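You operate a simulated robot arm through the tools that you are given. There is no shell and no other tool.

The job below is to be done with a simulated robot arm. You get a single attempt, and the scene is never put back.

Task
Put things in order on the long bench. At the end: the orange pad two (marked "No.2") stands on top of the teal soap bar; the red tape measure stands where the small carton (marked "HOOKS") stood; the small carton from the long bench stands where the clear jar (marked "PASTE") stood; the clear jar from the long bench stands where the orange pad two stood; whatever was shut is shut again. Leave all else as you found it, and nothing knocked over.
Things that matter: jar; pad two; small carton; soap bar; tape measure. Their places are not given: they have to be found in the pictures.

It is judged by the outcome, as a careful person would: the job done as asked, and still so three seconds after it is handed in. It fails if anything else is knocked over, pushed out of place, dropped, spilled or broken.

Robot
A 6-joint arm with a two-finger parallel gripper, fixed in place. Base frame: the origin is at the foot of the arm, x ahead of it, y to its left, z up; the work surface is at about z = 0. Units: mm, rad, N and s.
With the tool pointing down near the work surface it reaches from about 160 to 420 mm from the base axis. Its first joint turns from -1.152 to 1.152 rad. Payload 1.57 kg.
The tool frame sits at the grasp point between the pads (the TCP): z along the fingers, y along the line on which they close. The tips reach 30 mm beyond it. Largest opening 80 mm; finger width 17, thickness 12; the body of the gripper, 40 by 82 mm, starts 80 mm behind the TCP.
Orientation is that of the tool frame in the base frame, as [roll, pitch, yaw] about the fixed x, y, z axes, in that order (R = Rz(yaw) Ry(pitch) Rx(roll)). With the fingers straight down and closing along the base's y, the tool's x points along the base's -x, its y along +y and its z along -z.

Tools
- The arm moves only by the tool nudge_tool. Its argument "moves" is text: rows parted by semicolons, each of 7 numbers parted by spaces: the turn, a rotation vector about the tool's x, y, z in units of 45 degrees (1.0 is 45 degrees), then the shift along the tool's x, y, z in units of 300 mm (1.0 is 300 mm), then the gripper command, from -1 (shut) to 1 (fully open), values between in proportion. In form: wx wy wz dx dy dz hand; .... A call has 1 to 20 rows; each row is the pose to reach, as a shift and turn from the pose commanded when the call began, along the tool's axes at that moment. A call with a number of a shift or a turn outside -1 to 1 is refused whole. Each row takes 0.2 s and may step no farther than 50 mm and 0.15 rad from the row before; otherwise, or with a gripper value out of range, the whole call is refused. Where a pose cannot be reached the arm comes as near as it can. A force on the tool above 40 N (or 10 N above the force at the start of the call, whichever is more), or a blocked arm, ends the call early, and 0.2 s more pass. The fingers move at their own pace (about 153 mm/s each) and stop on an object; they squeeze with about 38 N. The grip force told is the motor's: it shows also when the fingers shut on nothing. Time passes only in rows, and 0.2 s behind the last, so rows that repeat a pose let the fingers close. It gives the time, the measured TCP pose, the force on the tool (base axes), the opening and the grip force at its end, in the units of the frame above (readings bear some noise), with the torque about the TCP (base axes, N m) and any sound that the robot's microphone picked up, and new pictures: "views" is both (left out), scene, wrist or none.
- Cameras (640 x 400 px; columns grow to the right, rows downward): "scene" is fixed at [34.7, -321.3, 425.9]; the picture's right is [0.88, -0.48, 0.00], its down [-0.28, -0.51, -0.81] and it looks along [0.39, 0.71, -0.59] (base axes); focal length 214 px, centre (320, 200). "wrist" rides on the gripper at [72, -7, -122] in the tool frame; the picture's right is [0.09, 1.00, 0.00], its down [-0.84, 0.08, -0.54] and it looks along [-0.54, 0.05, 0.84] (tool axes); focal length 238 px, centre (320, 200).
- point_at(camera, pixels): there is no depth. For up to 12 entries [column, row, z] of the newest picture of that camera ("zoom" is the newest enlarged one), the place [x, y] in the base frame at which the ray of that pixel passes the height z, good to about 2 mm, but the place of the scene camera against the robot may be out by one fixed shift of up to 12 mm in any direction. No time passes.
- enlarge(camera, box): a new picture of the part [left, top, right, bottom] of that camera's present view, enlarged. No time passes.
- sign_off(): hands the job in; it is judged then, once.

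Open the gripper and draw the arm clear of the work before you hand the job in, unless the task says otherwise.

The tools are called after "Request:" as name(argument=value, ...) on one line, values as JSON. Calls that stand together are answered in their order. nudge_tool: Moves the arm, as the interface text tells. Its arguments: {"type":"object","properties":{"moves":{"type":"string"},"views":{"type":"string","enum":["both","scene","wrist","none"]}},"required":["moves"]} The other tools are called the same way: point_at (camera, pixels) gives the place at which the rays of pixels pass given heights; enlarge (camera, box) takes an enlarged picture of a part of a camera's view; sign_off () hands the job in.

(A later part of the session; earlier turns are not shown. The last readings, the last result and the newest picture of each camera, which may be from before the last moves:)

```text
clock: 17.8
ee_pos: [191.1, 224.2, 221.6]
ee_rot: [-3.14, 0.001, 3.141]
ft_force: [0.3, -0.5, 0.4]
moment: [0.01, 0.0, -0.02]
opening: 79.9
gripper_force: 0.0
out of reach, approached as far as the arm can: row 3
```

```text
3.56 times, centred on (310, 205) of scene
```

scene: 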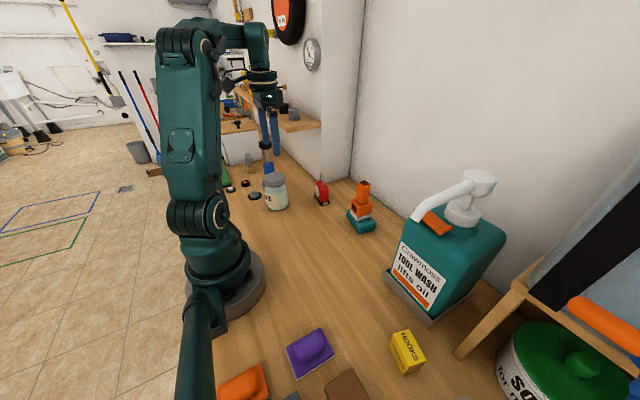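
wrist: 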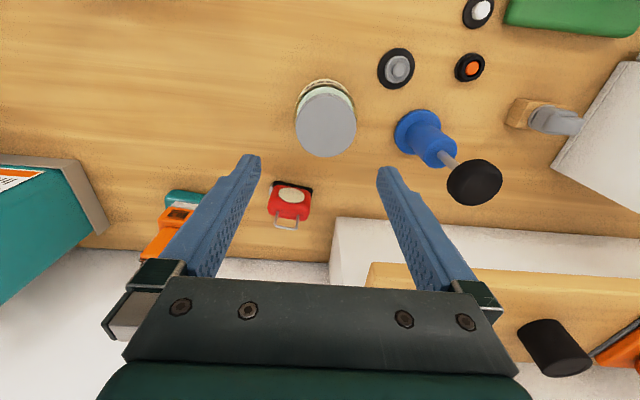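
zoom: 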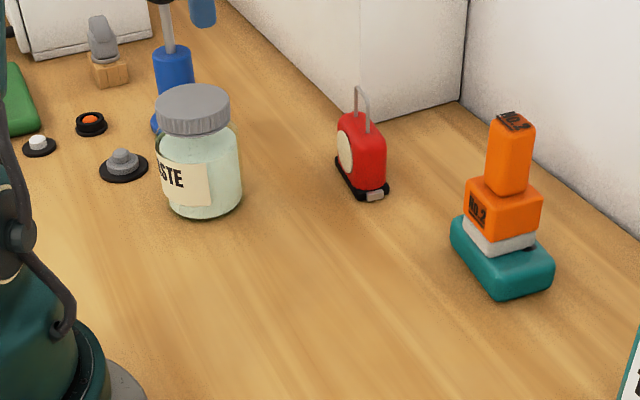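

The jar's lid is at wrist (326,125), triangulating to about (185.5,229) with its top near z≈100. I query its lid and body outline to get the diameter and centre.

Request:
point_at(camera="wrist", pixels=[[325.8, 125.5, 100], [295.7, 124.8, 100], [356.3, 126.5, 100], [325.8, 93.2, 100], [325.8, 157, 100], [325.8, 78.6, 5], [294.0, 113, 40], [356.8, 115, 40], [294.0, 113, 65], [356.8, 115, 65]])

Request:
enlarge(camera="wrist", box=[280, 65, 376, 165])

Request:
enlarge(camera="scene", box=[245, 160, 309, 220])

```text
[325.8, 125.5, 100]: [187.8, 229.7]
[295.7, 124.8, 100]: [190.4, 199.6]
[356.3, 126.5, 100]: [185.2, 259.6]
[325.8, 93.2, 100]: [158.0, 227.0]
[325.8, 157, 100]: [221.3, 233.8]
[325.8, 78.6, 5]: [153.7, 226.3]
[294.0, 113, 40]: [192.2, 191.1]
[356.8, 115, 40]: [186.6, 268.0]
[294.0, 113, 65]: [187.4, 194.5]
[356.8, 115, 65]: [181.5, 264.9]
```

```text
4.00 times, centred on (328, 115) of wrist
```

zoom: 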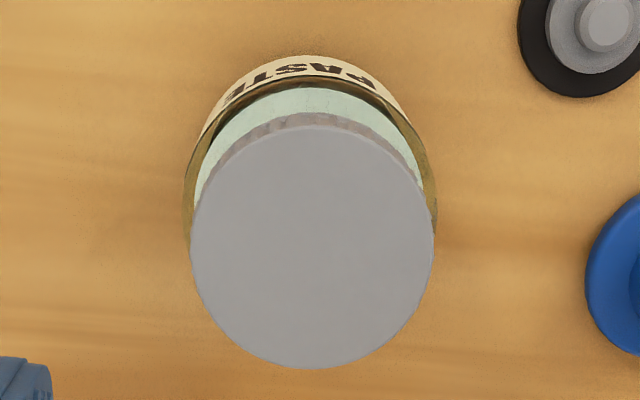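

```text
6.67 times, centred on (277, 190) of scene
```

zoom: 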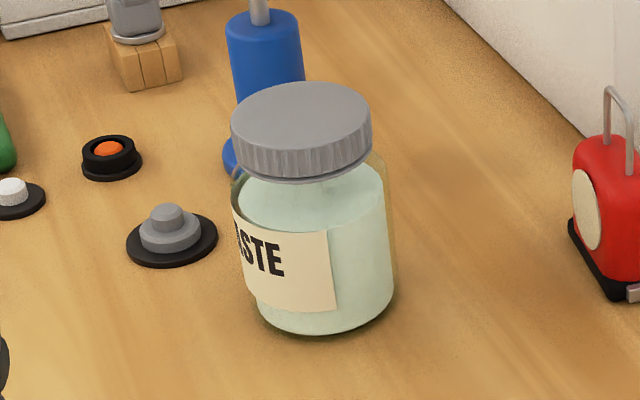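

The jar's body is about 72 mm across around (190,230), so it fits the 80 mm opening with little margin. I use several rays at two heights to recover the exact camera (hence tool) position.

Request:
point_at(camera="wrist", pixels=[[320, 47, 0], [320, 47, 250], [100, 100, 0], [100, 100, 250], [540, 100, 0], [540, 100, 250], [320, 192, 100], [320, 192, 180], [320, 192, 221], [320, 192, 0]])

```text
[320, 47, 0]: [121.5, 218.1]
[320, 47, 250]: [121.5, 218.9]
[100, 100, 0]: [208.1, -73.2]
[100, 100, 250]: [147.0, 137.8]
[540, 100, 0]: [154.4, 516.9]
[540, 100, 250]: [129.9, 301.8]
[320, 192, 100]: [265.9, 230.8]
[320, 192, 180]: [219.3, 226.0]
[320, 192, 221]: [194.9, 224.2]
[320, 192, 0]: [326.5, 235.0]
```

The rays put the camera at ≈(121.5,219), so the TCP is ≈(193.3,225.8). I shift to the jar axis (190.3,229.7) and lower to z≈140, tips just above the lid, to check symmetry.

Request:
nudge_tool(moves="0 0 0 0.0097 0.0132 0.09 1; 0 0 0 0.0097 0.0132 0.18 1; 0 0 0 0.0097 0.0132 0.27 1; 0 0 0 0.0097 0.0132 0.27 1", views="wrist")

Request:
enlarge(camera="wrist", box=[220, 80, 420, 230])

Request:
point_at(camera="wrist", pixels=[[320, 47, 0], [320, 47, 100], [320, 192, 100], [320, 192, 140], [100, 100, 0], [540, 100, 0], [100, 100, 100], [540, 100, 100]])

```text
clock: 18.8
ee_pos: [188.5, 228.5, 138.1]
ee_rot: [-3.142, -0.001, -3.141]
ft_force: [0.5, -0.4, 0.0]
moment: [0.02, -0.01, -0.03]
opening: 79.9
gripper_force: 0.1
```

wrist: 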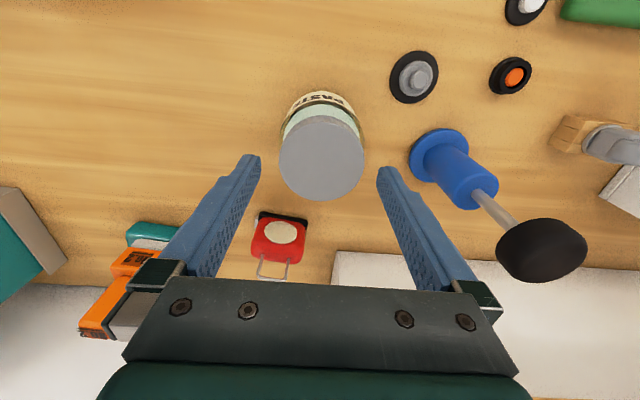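

```text
2.67 times, centred on (320, 155) of wrist
```

zoom: 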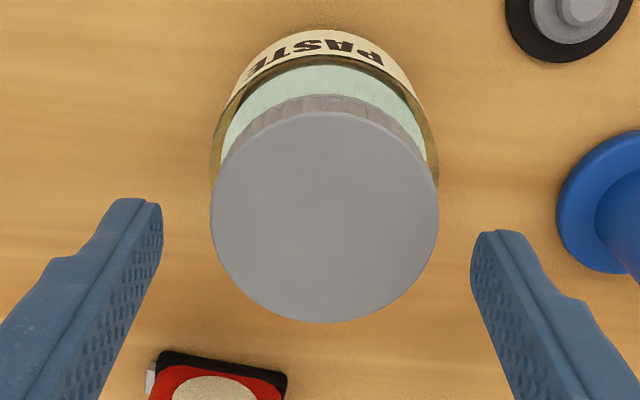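

```text
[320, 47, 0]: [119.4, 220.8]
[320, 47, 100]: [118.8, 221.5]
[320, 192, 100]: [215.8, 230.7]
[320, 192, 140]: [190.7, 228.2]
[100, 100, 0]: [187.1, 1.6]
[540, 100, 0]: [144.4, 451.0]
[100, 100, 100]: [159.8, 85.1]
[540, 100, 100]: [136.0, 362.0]
```

The lid centre (321.5,162) lies within ~1 mm of the tool axis. I correct 0.8 mm in y and lower to z≈102 (tips ≈72, just over the jar's shoulder) to check the gaps again.

Request:
nudge_tool(moves="0 0 0 0 0.0027 0.04 1; 0 0 0 0 0.0027 0.08 1; 0 0 0 0 0.0027 0.125 1; 0 0 0 0 0.0027 0.125 1", views="both")

Request:
enlarge(camera="wrist", box=[220, 80, 420, 260])

Request:
enlarge(camera="scene", box=[235, 140, 325, 220])

```text
clock: 19.8
ee_pos: [188.8, 230.2, 100.7]
ee_rot: [-3.141, 0.001, 3.141]
ft_force: [0.4, -0.3, -0.8]
moment: [0.01, 0.0, -0.02]
opening: 80.1
gripper_force: 0.1
```

scene: 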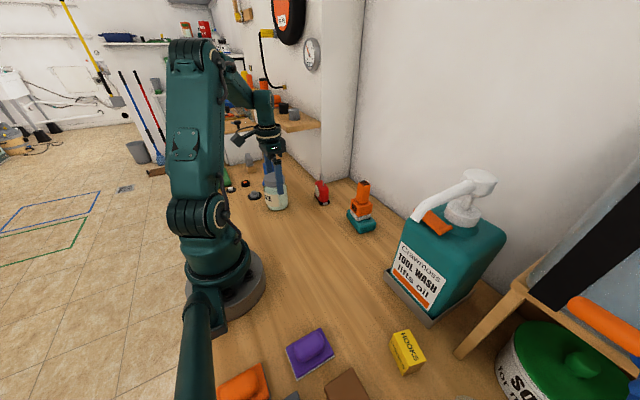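
wrist: 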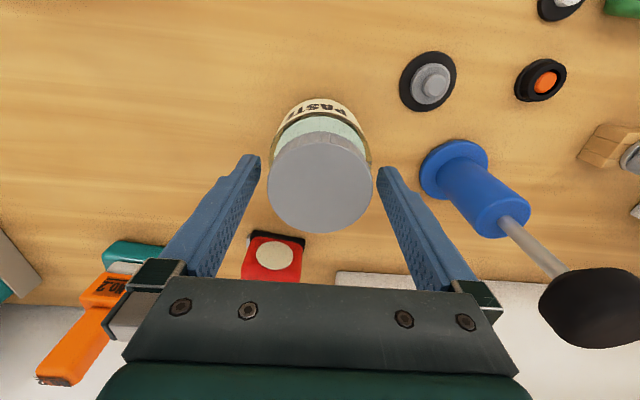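

```text
2.22 times, centred on (320, 170) of wrist
```

zoom: 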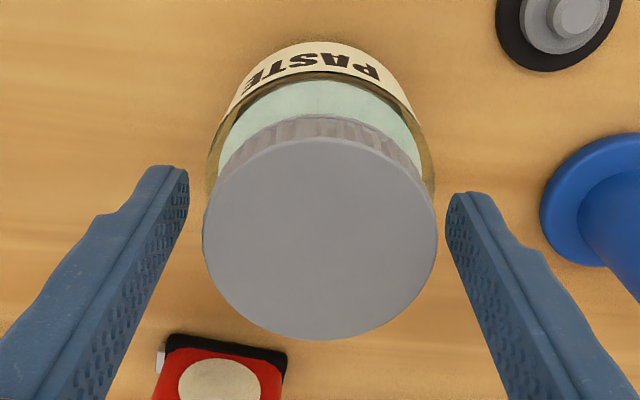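

```text
5.00 times, centred on (280, 180) of scene
```

zoom: 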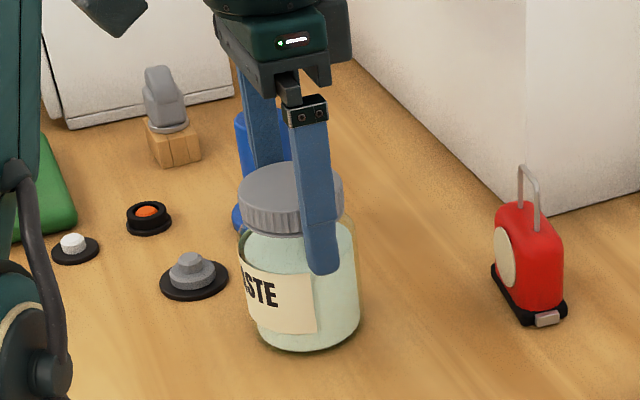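

The jar's lid and rim are centred (col ≈320.5) between the fingers. I lower slowly past the shoulder to z≈46, where the fingers straddle the body.

Request:
nudge_tool(moves="0 0 0 0 0 0.02 1; 0 0 0 0 0 0.04 1; 0 0 0 0 0 0.06 1; 0 0 0 0 0 0.08 1; 0 0 0 0 0 0.11 1; 0 0 0 0 0 0.15 1; 0 0 0 0 0 0.185 1; 0 0 0 0 0 0.185 1", views="both")

Request:
enlarge(camera="wrist", box=[200, 80, 440, 280])

Request:
enlarge(camera="scene", box=[235, 140, 325, 220])

```text
clock: 21.6
ee_pos: [187.2, 230.1, 45.1]
ee_rot: [-3.14, 0.001, 3.14]
ft_force: [-0.1, 0.5, 0.3]
moment: [0.02, -0.02, 0.0]
opening: 80.2
gripper_force: 0.0
```

scene: 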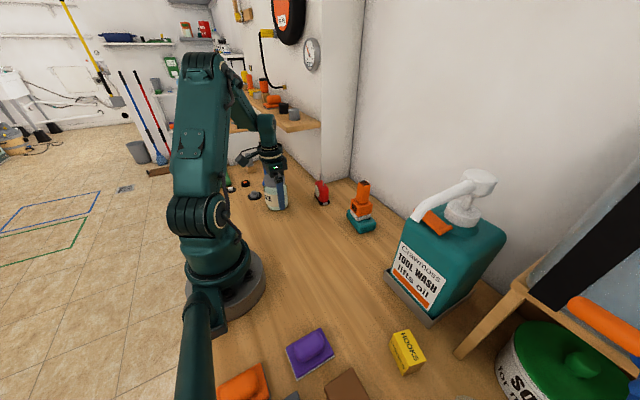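
wrist: 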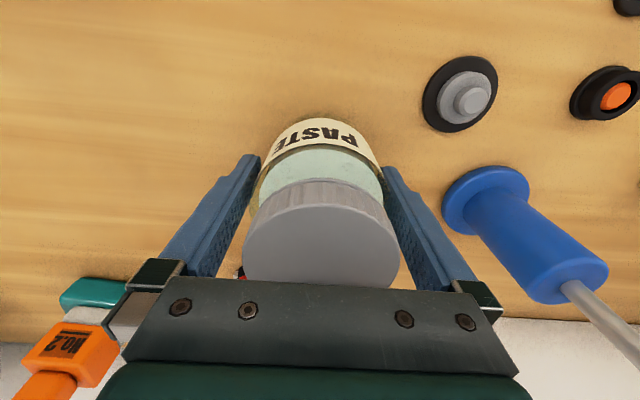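

```text
2.00 times, centred on (320, 180) of wrist
```

zoom: 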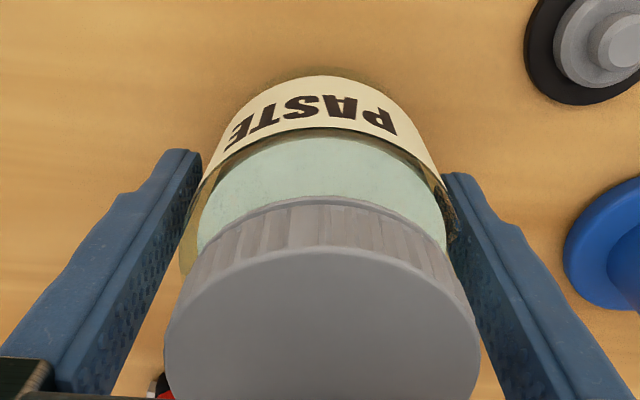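

```text
5.00 times, centred on (280, 180) of scene
```

zoom: 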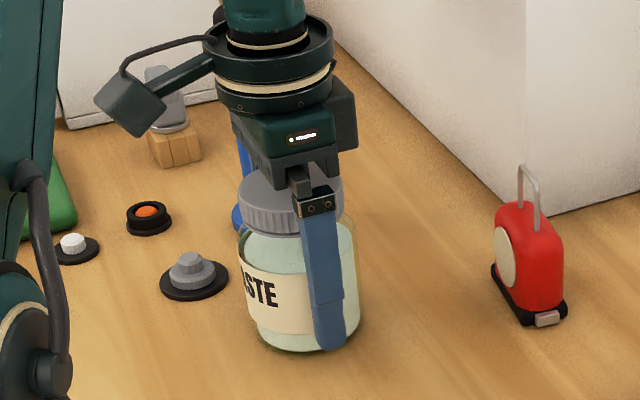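

The fingers straddle the jar's body without contact. I close gently and read the opening.

Request:
nudge_tool(moves="0 0 0 0 0 0 0.85; 0 0 0 0 0 0 0.6; 0 0 0 0 0 0 -1; 0 0 0 0 0 0 -1", views="both")

Request:
enlarge(camera="wrist", box=[200, 80, 440, 280])

```text
clock: 22.6
ee_pos: [187.9, 229.7, 45.7]
ee_rot: [-3.141, 0.001, -3.142]
ft_force: [1.2, 0.0, 0.2]
moment: [0.02, 0.02, -0.02]
opening: 71.1
gripper_force: 37.9
```

scene: 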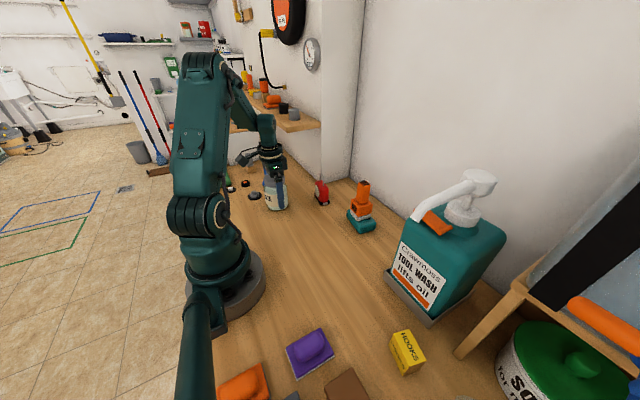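
wrist: 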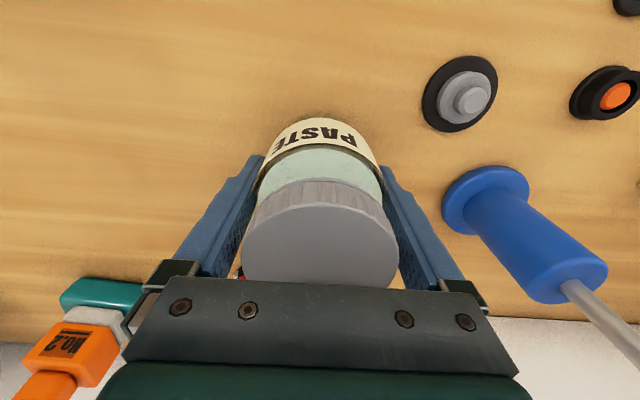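

```text
2.00 times, centred on (320, 180) of wrist
```

zoom: 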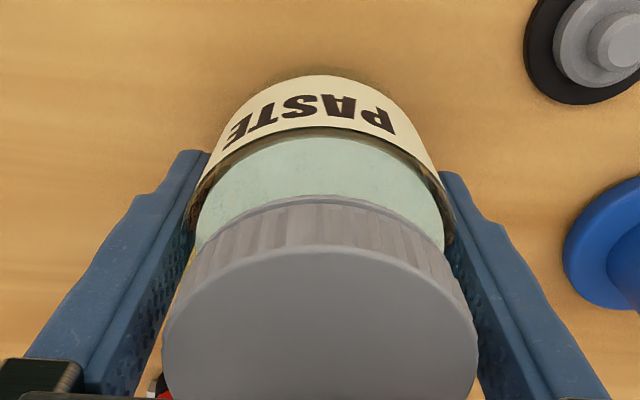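

Jar gripped at 71 mm. I lift it 40 mm slowly and check that it hangs upright.

Request:
nudge_tool(moves="0 0 0 0 0 -0.02 -1; 0 0 0 0 0 -0.05 -1; 0 0 0 0 0 -0.09 -1; 0 0 0 0 0 -0.133 -1; 0 0 0 0 0 -0.133 -1", views="both")

Request:
enlarge(camera="scene", box=[235, 140, 325, 220])

```text
clock: 23.8
ee_pos: [187.8, 230.5, 85.0]
ee_rot: [-3.141, -0.002, -3.141]
ft_force: [0.5, -0.2, -2.8]
moment: [0.0, 0.0, 0.0]
opening: 70.9
gripper_force: 38.0
```

scene: 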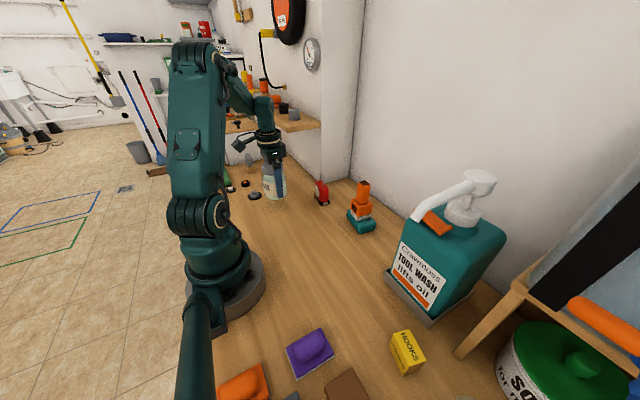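
wrist: 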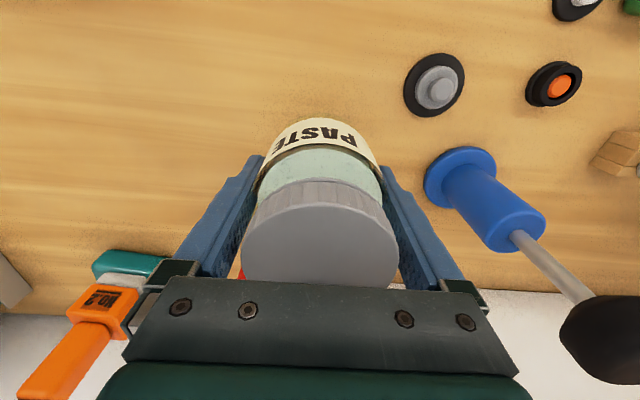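

```text
5.00 times, centred on (280, 180) of scene
```

zoom: 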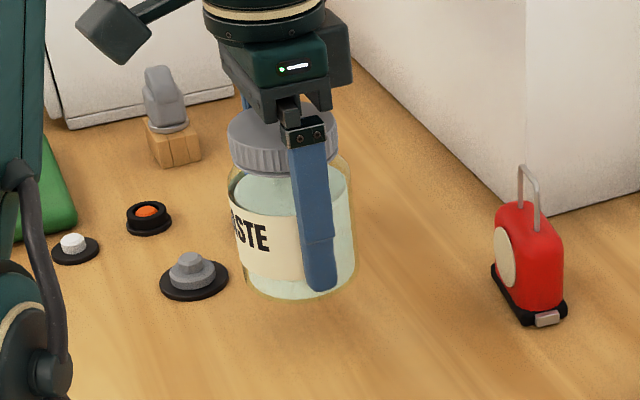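

The jar hangs upright with a light load (~0.3 kg). I carry it to the pad's former spot (210.6, 90).

Request:
nudge_tool(moves="0 0 0 -0.01 -0.07 -0.133 -1; 0 0 0 -0.024 -0.17 -0.133 -1; 0 0 0 -0.038 -0.27 -0.133 -1; 0 0 0 -0.053 -0.37 -0.133 -1; 0 0 0 -0.0677 -0.4663 -0.133 -1; 0 0 0 -0.0677 -0.4663 -0.133 -1", views="both")

Request:
point_at(camera="wrist", pixels=[[320, 47, 0], [320, 47, 50], [320, 47, 100], [100, 100, 0], [540, 100, 0], [100, 100, 100], [540, 100, 100], [320, 192, 85], [320, 192, 80]])

```text
clock: 25.2
ee_pos: [208.5, 90.2, 123.9]
ee_rot: [3.142, 0.0, -3.14]
ft_force: [0.0, -0.4, -3.0]
moment: [0.01, -0.03, 0.02]
opening: 71.1
gripper_force: 38.0
```

scene: 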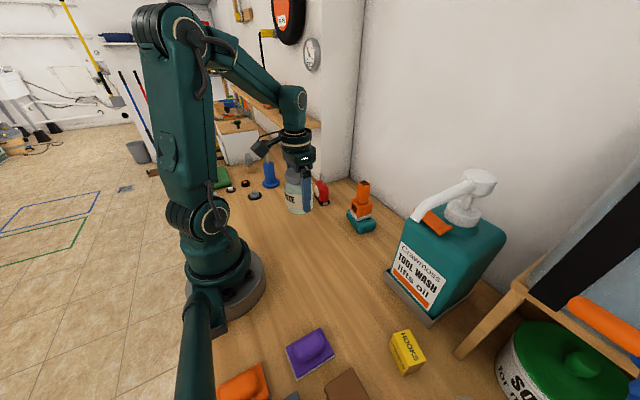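
wrist: 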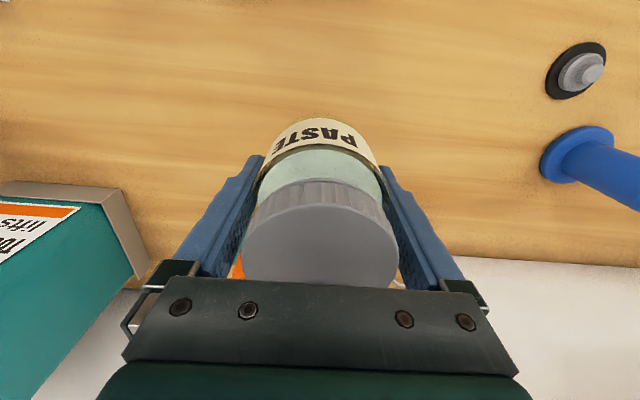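

```text
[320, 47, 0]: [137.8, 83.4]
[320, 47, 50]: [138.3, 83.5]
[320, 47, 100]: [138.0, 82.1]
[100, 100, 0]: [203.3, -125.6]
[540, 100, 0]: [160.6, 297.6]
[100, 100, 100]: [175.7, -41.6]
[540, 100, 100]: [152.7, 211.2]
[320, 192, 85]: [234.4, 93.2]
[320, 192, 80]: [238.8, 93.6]
```

The camera rays put the TCP at (210,90), right over the pad's old spot (I rose an extra 40 mm, harmless). I lower 77 mm to just above the bench.

Request:
nudge_tool(moves="0 0 0 0 0 0.08 -1; 0 0 0 0 0 0.16 -1; 0 0 0 0 0 0.22 -1; 0 0 0 0 0 0.25 -1; 0 0 0 0 0 0.257 -1; 0 0 0 0 0 0.257 -1", views="scene")

Request:
enlarge(camera="scene", box=[260, 160, 350, 250])

```text
clock: 26.6
ee_pos: [209.1, 90.6, 47.7]
ee_rot: [-3.142, 0.0, -3.14]
ft_force: [-0.2, 1.3, -3.5]
moment: [-0.01, 0.0, -0.01]
opening: 70.7
gripper_force: 37.7
```

scene: 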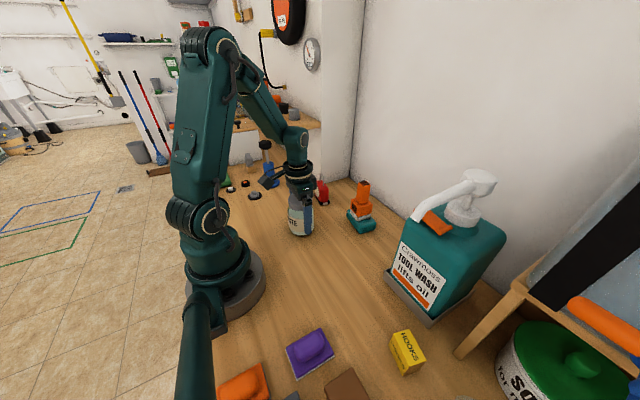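

```text
4.44 times, centred on (305, 205) of scene
```

zoom: 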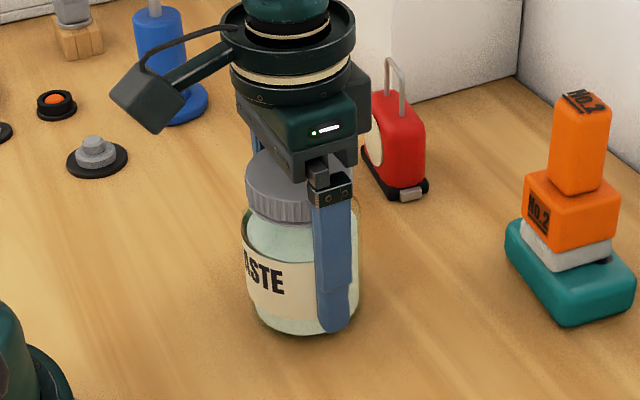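

The jar is a couple of mm above the bench (force −3.5 N). I lower in 0.7 mm rows until the load changes.

Request:
nudge_tool(moves="0 0 0 0 0 0.0023 -1; 0 0 0 0 0 0.0047 -1; 0 0 0 0 0 0.0067 -1", views="none")

```text
clock: 27.4
ee_pos: [209.7, 90.4, 47.2]
ee_rot: [3.141, 0.0, -3.141]
ft_force: [0.1, -0.1, -2.9]
moment: [-0.03, 0.0, 0.02]
opening: 70.7
gripper_force: 38.2
```

Not yet touching (−2.9 N). I lower a further 1.2 mm in small rows.

Request:
nudge_tool(moves="0 0 0 0 0 0.002 -1; 0 0 0 0 0 0.004 -1; 0 0 0 0 0 0.004 -1", views="none")

```text
clock: 28.2
ee_pos: [209.3, 90.2, 46.0]
ee_rot: [3.141, -0.002, 3.142]
ft_force: [-0.6, 0.2, -1.7]
moment: [0.0, -0.02, -0.01]
opening: 71.0
gripper_force: 37.5
```

The load shrinks slightly (−1.7 N); I lower another 0.6 mm to seat it.

Request:
nudge_tool(moves="0 0 0 0 0 0.002 -1; 0 0 0 0 0 0.002 -1", views="none")

```text
clock: 28.8
ee_pos: [209.0, 89.3, 44.7]
ee_rot: [3.142, 0.0, -3.142]
ft_force: [-3.6, -1.7, 12.4]
moment: [-0.02, 0.12, 0.03]
opening: 71.1
gripper_force: 38.3
```

Seated (12 N up). I open the hand fully and wait.

Request:
nudge_tool(moves="0 0 0 0 0 -0.001 -1; 0 0 0 0 0 -0.001 0.9; 0 0 0 0 0 -0.001 1; 0 0 0 0 0 -0.001 1", views="both")

Request:
enlarge(camera="wrist", box=[200, 80, 440, 280])

```text
clock: 29.8
ee_pos: [210.3, 89.6, 45.9]
ee_rot: [-3.141, 0.0, -3.141]
ft_force: [-0.2, 0.2, -0.7]
moment: [0.01, -0.04, 0.0]
opening: 79.9
gripper_force: 0.0
```

scene: 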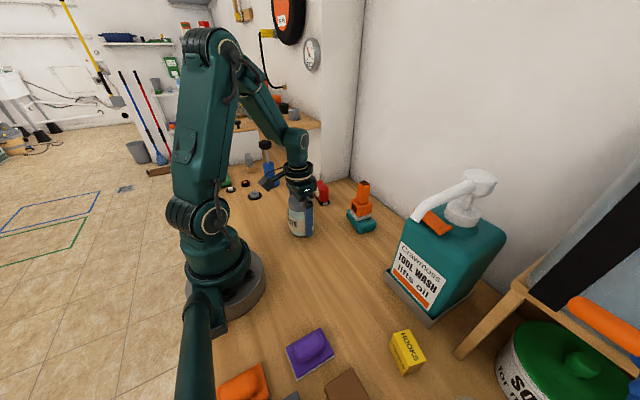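
wrist: 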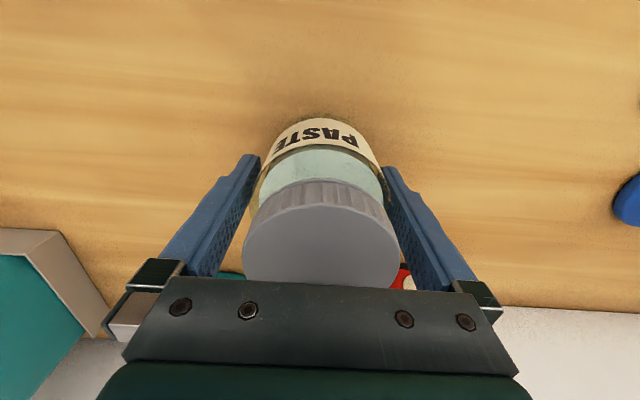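

```text
2.00 times, centred on (320, 180) of wrist
```

zoom: 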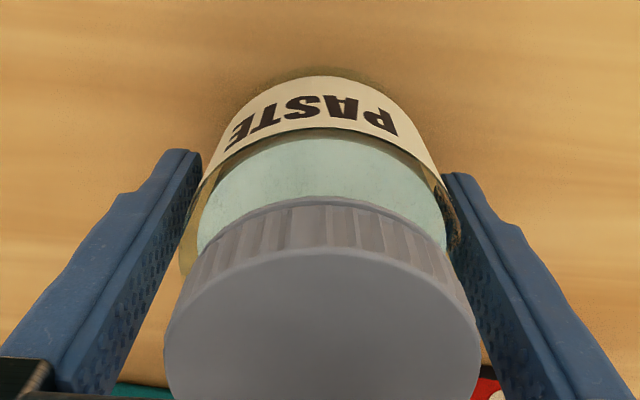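

The jar stands free at the pad's old spot. I rise straight up slowly to z≈200, then move to about (190,-60) to look toward the carton, keeping clear of the bottle's nozzle near (244,-197,244).

Request:
nudge_tool(moves="0 0 0 0 0 -0.04 1; 0 0 0 0 0 -0.1 1; 0 0 0 0 0 -0.2 1; 0 0 0 0 0 -0.32 1; 0 0 0 0 0 -0.44 1; 0 0 0 0 0 -0.52 1; 0 0 0 0.01 -0.12 -0.52 1; 0 0 0 0.03 -0.25 -0.52 1; 0 0 0 0.05 -0.38 -0.52 1; 0 0 0 0.06 -0.5 -0.52 1; 0 0 0 0.06 -0.5 -0.52 1", views="both")

Request:
enlarge(camera="scene", box=[220, 150, 400, 260])

Request:
enlarge(camera="wrist", box=[0, 0, 320, 200])

```text
clock: 32.2
ee_pos: [192.1, -59.8, 201.4]
ee_rot: [3.141, -0.001, -3.141]
ft_force: [-0.3, -0.3, -0.1]
moment: [-0.02, -0.01, -0.03]
opening: 79.9
gripper_force: 0.0
```

scene: 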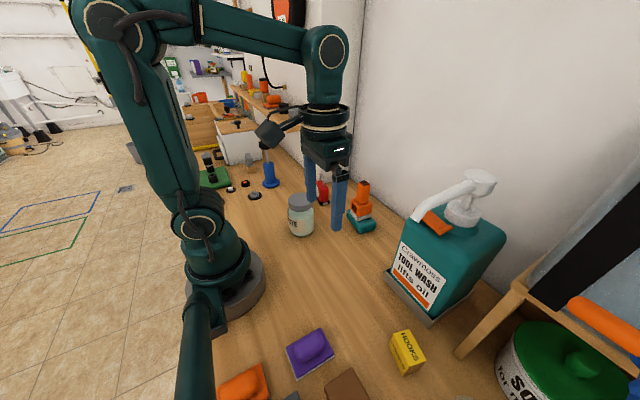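
wrist: 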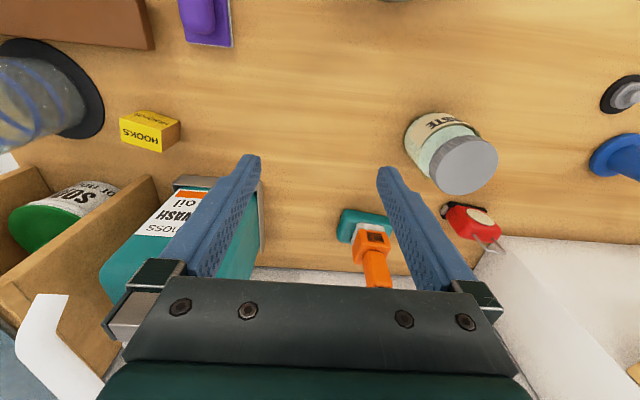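

```text
3.56 times, centred on (310, 205) of scene
```

zoom: 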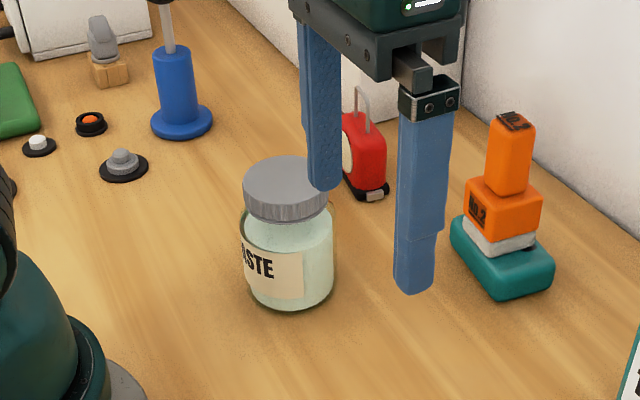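

```text
2.00 times, centred on (160, 100) of wrist
```

zoom: 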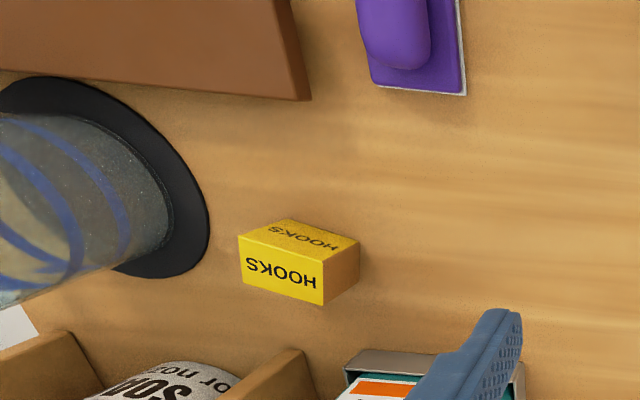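

The jar stands well. The carton triangulates to about (226,-271), roughly 44×26×41 mm, turned ≈-15°, and the bottle's nozzle tip is near (244,-199,245). I go round on the inner side to (150,-255), turning 14.7° to match the carton, with the hand at 60 mm.

Request:
nudge_tool(moves="0 0 0.05 0.05 -0.1 0.02 0.5; 0 0 0.1 0.1 -0.2 0.037 0.5; 0 0 0.16 0.14 -0.3 0.037 0.5; 0 0 0.22 0.14 -0.42 0.037 0.5; 0 0 0.28 0.14 -0.54 0.037 0.5; 0 0 0.327 0.14 -0.65 0.037 0.5; 0 0 0.327 0.14 -0.65 0.037 0.5", views="both")

Request:
enlarge(camera="wrist", box=[200, 80, 440, 260])

Request:
enlarge(camera="scene", box=[300, 150, 500, 400])

```text
clock: 33.8
ee_pos: [149.3, -254.5, 190.4]
ee_rot: [-3.141, 0.001, 2.885]
ft_force: [-0.1, -0.6, 1.1]
moment: [0.03, 0.03, 0.0]
opening: 60.1
gripper_force: 0.0
```

scene: 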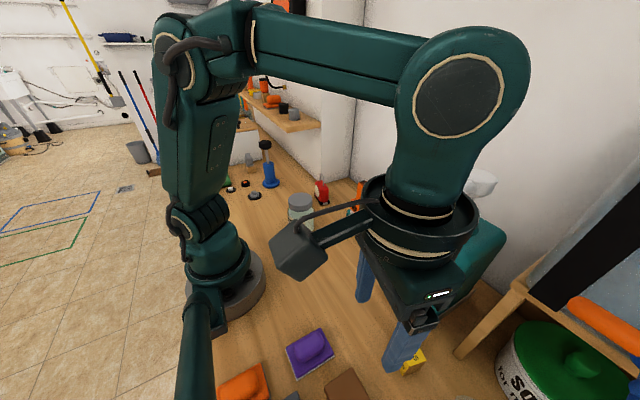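
wrist: 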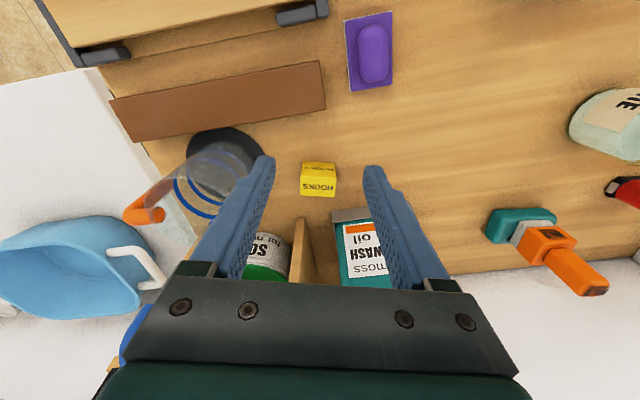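

```text
2.22 times, centred on (320, 170) of wrist
```

zoom: 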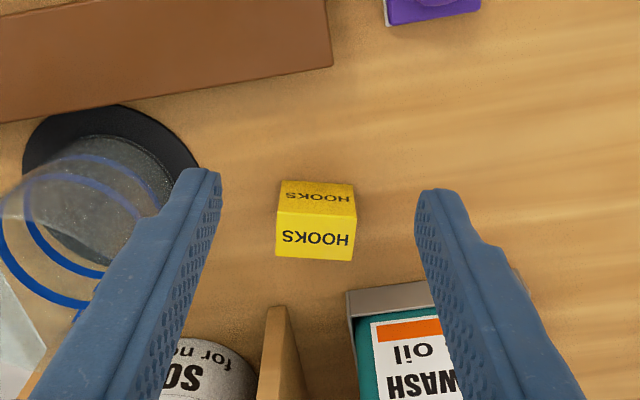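

```text
1.60 times, centred on (400, 275) of scene
```

zoom: 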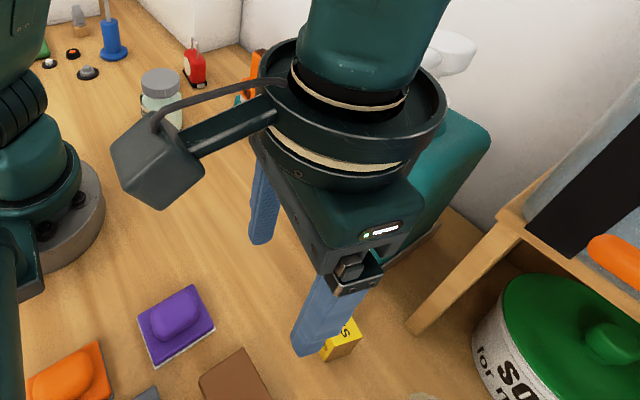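

The carton is clear at wrist (318,180). I query its lower edge at bench level and its top corners at z≈41, plus the camera position.

Request:
point_at(camera="wrist", pixels=[[303.4, 161, 0], [334.4, 163.3, 0], [300.7, 175.4, 41], [336.2, 179, 41], [333.5, 197.5, 41], [300.2, 195.2, 41], [318, 186.5, 41], [320, 47, 0], [320, 47, 100], [318, 186.5, 35], [240, 145, 0], [215, 128, 0]])

Request:
enlarge(camera="wrist", box=[284, 145, 356, 215])

```text
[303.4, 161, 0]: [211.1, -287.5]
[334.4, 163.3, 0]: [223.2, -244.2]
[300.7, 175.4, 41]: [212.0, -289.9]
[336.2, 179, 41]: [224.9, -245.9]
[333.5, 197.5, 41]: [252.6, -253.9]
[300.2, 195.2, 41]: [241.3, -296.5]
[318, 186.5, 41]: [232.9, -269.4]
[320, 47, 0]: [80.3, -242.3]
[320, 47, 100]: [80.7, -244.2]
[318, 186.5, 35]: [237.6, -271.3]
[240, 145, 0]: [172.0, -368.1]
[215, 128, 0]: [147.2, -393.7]
```

```text
5.71 times, centred on (320, 180) of wrist
```

zoom: 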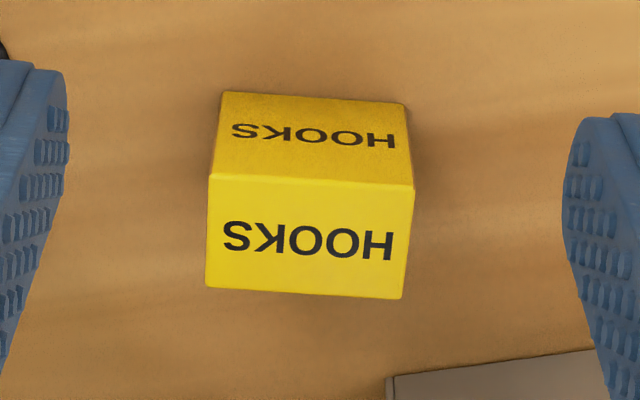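

The carton's centre is ≈(232,-270.5), 45×31×42 mm, angle ≈15.5°. I move outward over it at z=190 and check clearance to the nozzle.

Request:
nudge_tool(moves="0 0 0 -0.09 0.006 0 0.5; 0 0 0 -0.18 0.012 0 0.5; 0 0 0.015 -0.2737 0.0177 0 0.5; 0 0 0.015 -0.2737 0.0177 0 0.5", views="both")

Request:
enlarge(camera="wrist", box=[200, 80, 440, 260])

Request:
point_at(camera="wrist", pixels=[[320, 47, 0], [320, 47, 100], [320, 47, 50], [320, 192, 100], [320, 192, 190]])

```text
clock: 34.8
ee_pos: [230.0, -269.0, 189.4]
ee_rot: [3.141, -0.001, 2.873]
ft_force: [0.2, 0.0, 0.3]
moment: [0.04, 0.03, -0.02]
opening: 60.3
gripper_force: 0.0
```

scene: 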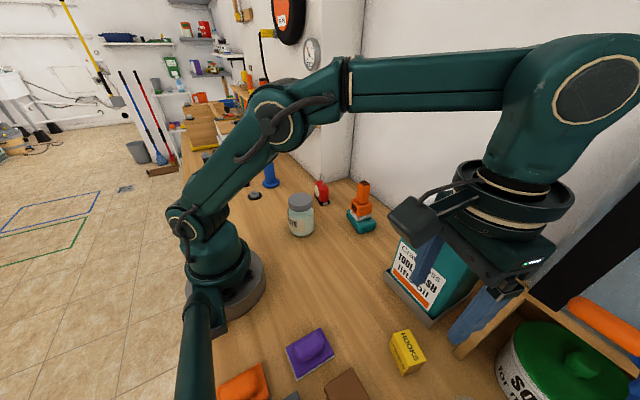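
wrist: 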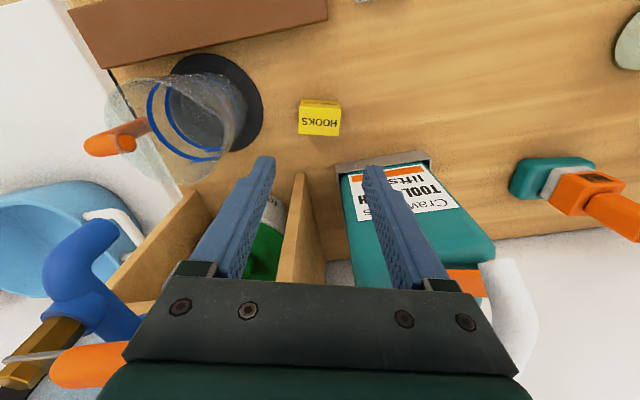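

```text
2.22 times, centred on (320, 170) of wrist
```

zoom: 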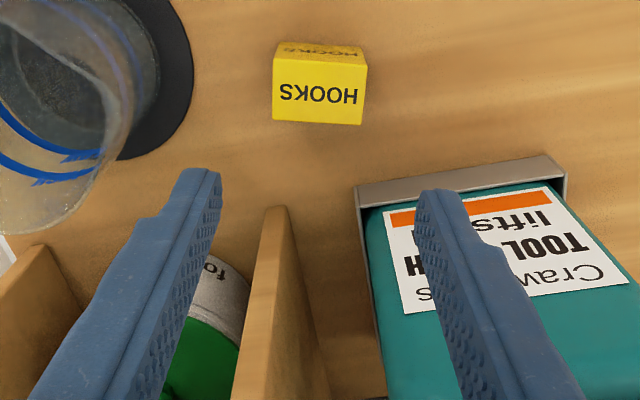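

```text
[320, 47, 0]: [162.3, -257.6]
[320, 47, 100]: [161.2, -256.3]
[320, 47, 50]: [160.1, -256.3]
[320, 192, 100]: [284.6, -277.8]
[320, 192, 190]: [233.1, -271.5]
```

The TCP is ≈(232,-270) with the nozzle to the right of the fingers and clear. I lower to z≈100 above the carton and check alignment.

Request:
nudge_tool(moves="0 0 0 0 0 0.1 0.5; 0 0 0 0 0 0.2 0.5; 0 0 0 0 0 0.3 0.5; 0 0 0 0 0 0.3 0.5", views="both")

Request:
enlarge(camera="wrist", box=[200, 80, 440, 260])

Request:
point_at(camera="wrist", pixels=[[320, 47, 0], [320, 47, 40], [320, 47, 80], [320, 192, 40], [320, 192, 100]])

```text
clock: 35.8
ee_pos: [231.2, -271.7, 101.2]
ee_rot: [3.141, 0.0, 2.873]
ft_force: [-0.4, -0.7, -0.2]
moment: [0.01, 0.0, 0.05]
opening: 59.9
gripper_force: 0.1
```

scene: 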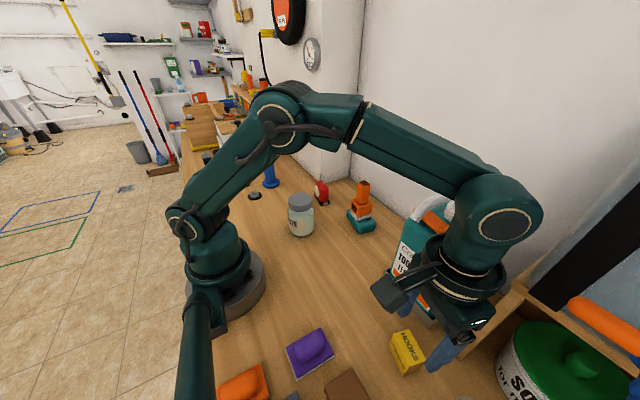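
wrist: 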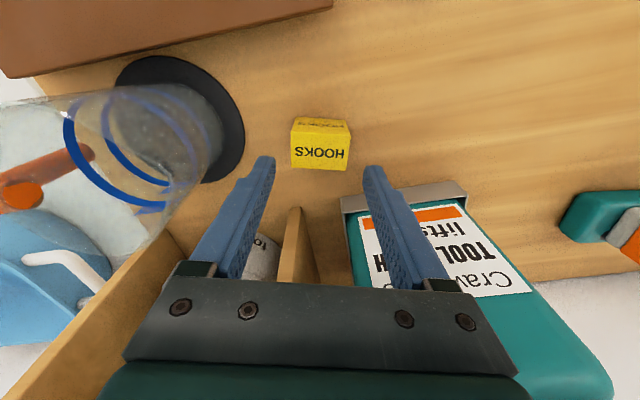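

```text
2.22 times, centred on (320, 170) of wrist
```

zoom: 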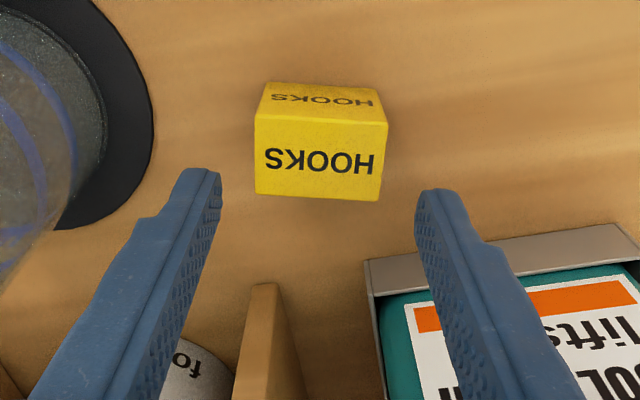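

```text
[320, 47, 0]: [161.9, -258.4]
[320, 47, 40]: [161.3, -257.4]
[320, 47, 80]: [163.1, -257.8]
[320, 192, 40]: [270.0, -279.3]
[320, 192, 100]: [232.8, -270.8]
```

Carton is nicely between the fingers. I check the top centre (320,151.5) and corners at z=42 to fine-tune fore-aft.

Request:
point_at(camera="wrist", pixels=[[320, 151.5, 42], [290.3, 134, 42], [350.6, 136.7, 42], [347, 170, 42], [291.7, 167.7, 42], [293.5, 117.5, 0], [347, 121, 0]])

```text
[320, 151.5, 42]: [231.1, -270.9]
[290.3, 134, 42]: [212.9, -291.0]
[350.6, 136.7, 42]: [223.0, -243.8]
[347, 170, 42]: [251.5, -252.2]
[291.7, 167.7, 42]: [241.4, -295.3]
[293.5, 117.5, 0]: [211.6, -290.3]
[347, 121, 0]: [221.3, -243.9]
```

Carton centre is (231.7,-270.6), within 1.5 mm of the tool axis. I trim that and lower to z≈36, tips about 6 mm above the bench, either side of the carton.

Request:
nudge_tool(moves="0 0 -0.02 0.004 -0.0025 0.06 0.5; 0 0 -0.02 0.004 -0.0025 0.12 0.5; 0 0 -0.02 0.004 -0.0025 0.17 0.5; 0 0 -0.02 0.004 -0.0025 0.2133 0.5; 0 0 -0.02 0.004 -0.0025 0.2133 0.5", views="both")

Request:
enlarge(camera="wrist", box=[200, 80, 440, 260])

```text
clock: 37.0
ee_pos: [230.3, -272.9, 39.0]
ee_rot: [-3.138, 0.011, 2.886]
ft_force: [0.2, -0.4, -0.9]
moment: [0.0, -0.02, -0.01]
opening: 59.9
gripper_force: 0.2
```

scene: 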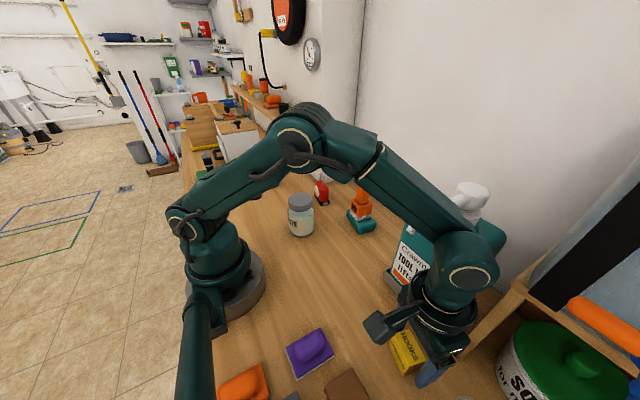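
wrist: 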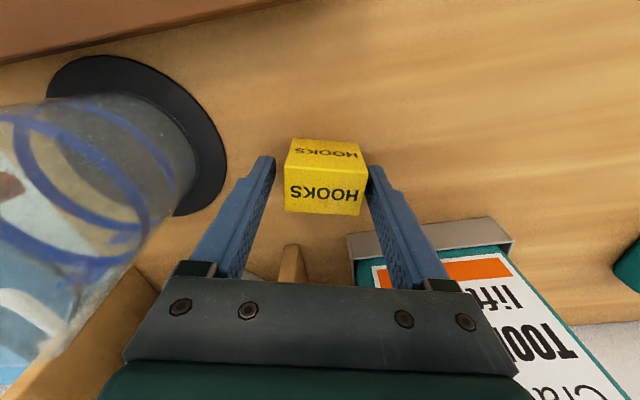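

```text
2.22 times, centred on (320, 170) of wrist
```

zoom: 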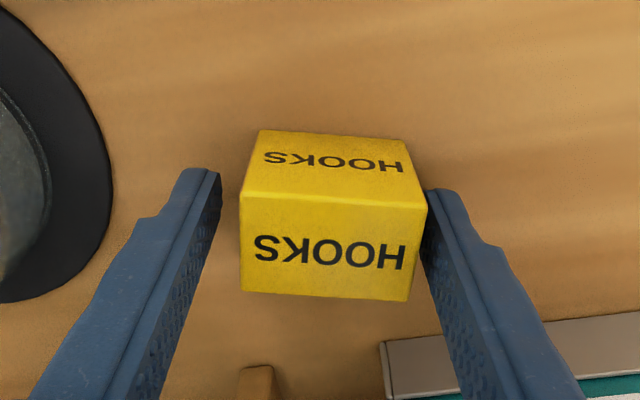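

The carton sits about 2 mm toward the right finger (centre col ≈324 vs 321). I shift 2 mm that way and re-read before closing.

Request:
nudge_tool(moves="0 0 0 0 0.0035 0 0.5; 0 0 0 0 0.007 0 0.5; 0 0 0 0 0.007 0 0.5", views="wrist")

Request:
enlarge(camera="wrist", box=[200, 80, 440, 260])

Request:
point_at(camera="wrist", pixels=[[320, 47, 0], [320, 47, 40], [320, 47, 80], [320, 192, 36], [320, 192, 0]])

```text
clock: 37.8
ee_pos: [229.5, -273.1, 38.5]
ee_rot: [-3.135, 0.012, 2.884]
ft_force: [0.0, 0.1, 0.2]
moment: [0.03, -0.01, 0.01]
opening: 60.1
gripper_force: 0.0
```

wrist: 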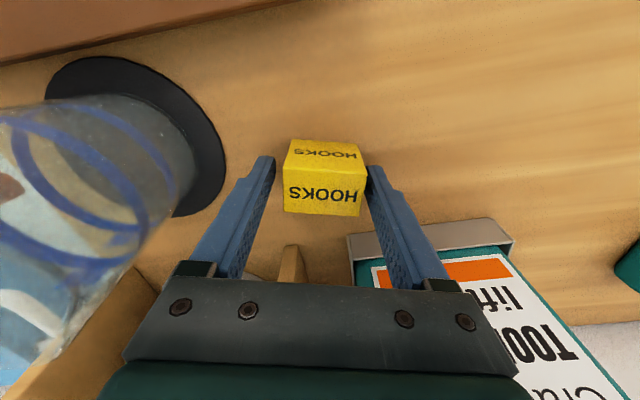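

```text
2.22 times, centred on (320, 170) of wrist
```

zoom: 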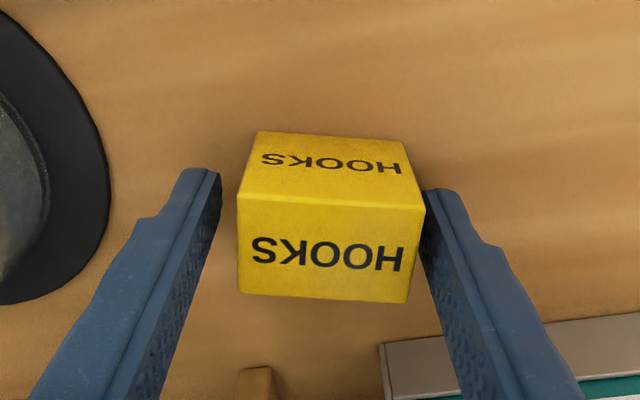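

```text
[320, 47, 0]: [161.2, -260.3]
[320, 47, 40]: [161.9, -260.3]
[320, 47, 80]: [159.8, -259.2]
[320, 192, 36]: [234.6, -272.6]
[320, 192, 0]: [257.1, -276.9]
```

The arm moved less than told and tilts by ~0.01 rad, though the tool feels no force, so a link may be touching something. I look closely at the scene around the bottle before doing anything more.

Request:
enlarge(camera="scene", box=[360, 140, 520, 300])

Request:
enlarge(camera="scene", box=[340, 260, 520, 400])

```text
2.50 times, centred on (440, 220) of scene
```

zoom: 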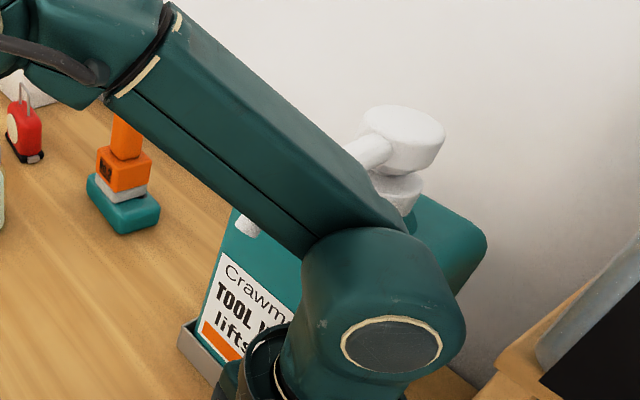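

```text
2.86 times, centred on (430, 330) of scene
```

zoom: 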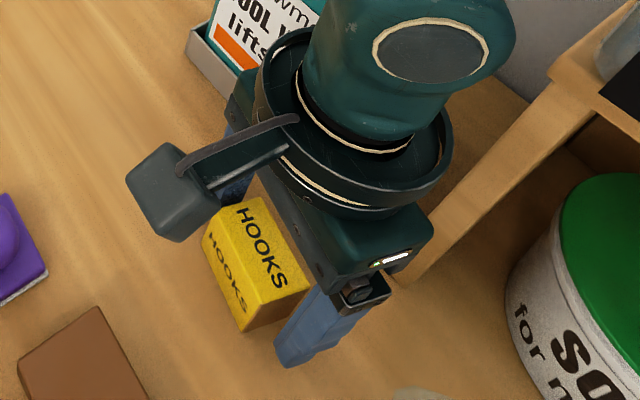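

The pump head at scene (474,194) has been pressed down from (480,182) by the arm's upper link; the bottle and tray themselves have not moved. I won't lower any further: I close on the carton here, then lift straight up so the pump is released, and will use a tilted approach next time.

Request:
nudge_tool(moves="0 0 0 0 0 0 0.3; 0 0 0 0 0 0 0.1; 0 0 0 0 0 0 -1; 0 0 0 0 0 0 -1", views="wrist")

```text
clock: 38.8
ee_pos: [229.9, -271.5, 38.2]
ee_rot: [-3.136, 0.01, 2.882]
ft_force: [0.1, 0.2, 0.4]
moment: [0.0, -0.02, 0.03]
opening: 45.0
gripper_force: 38.3
```

wrist: 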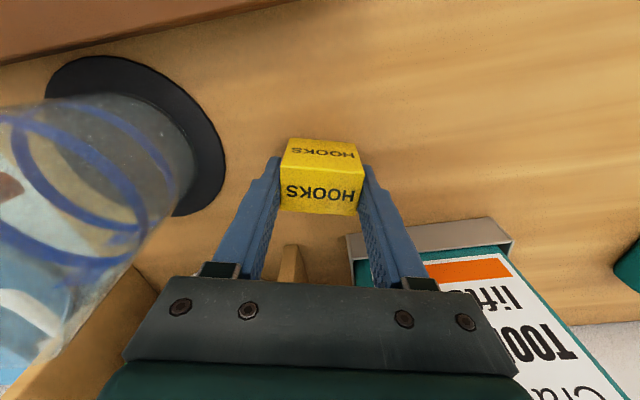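

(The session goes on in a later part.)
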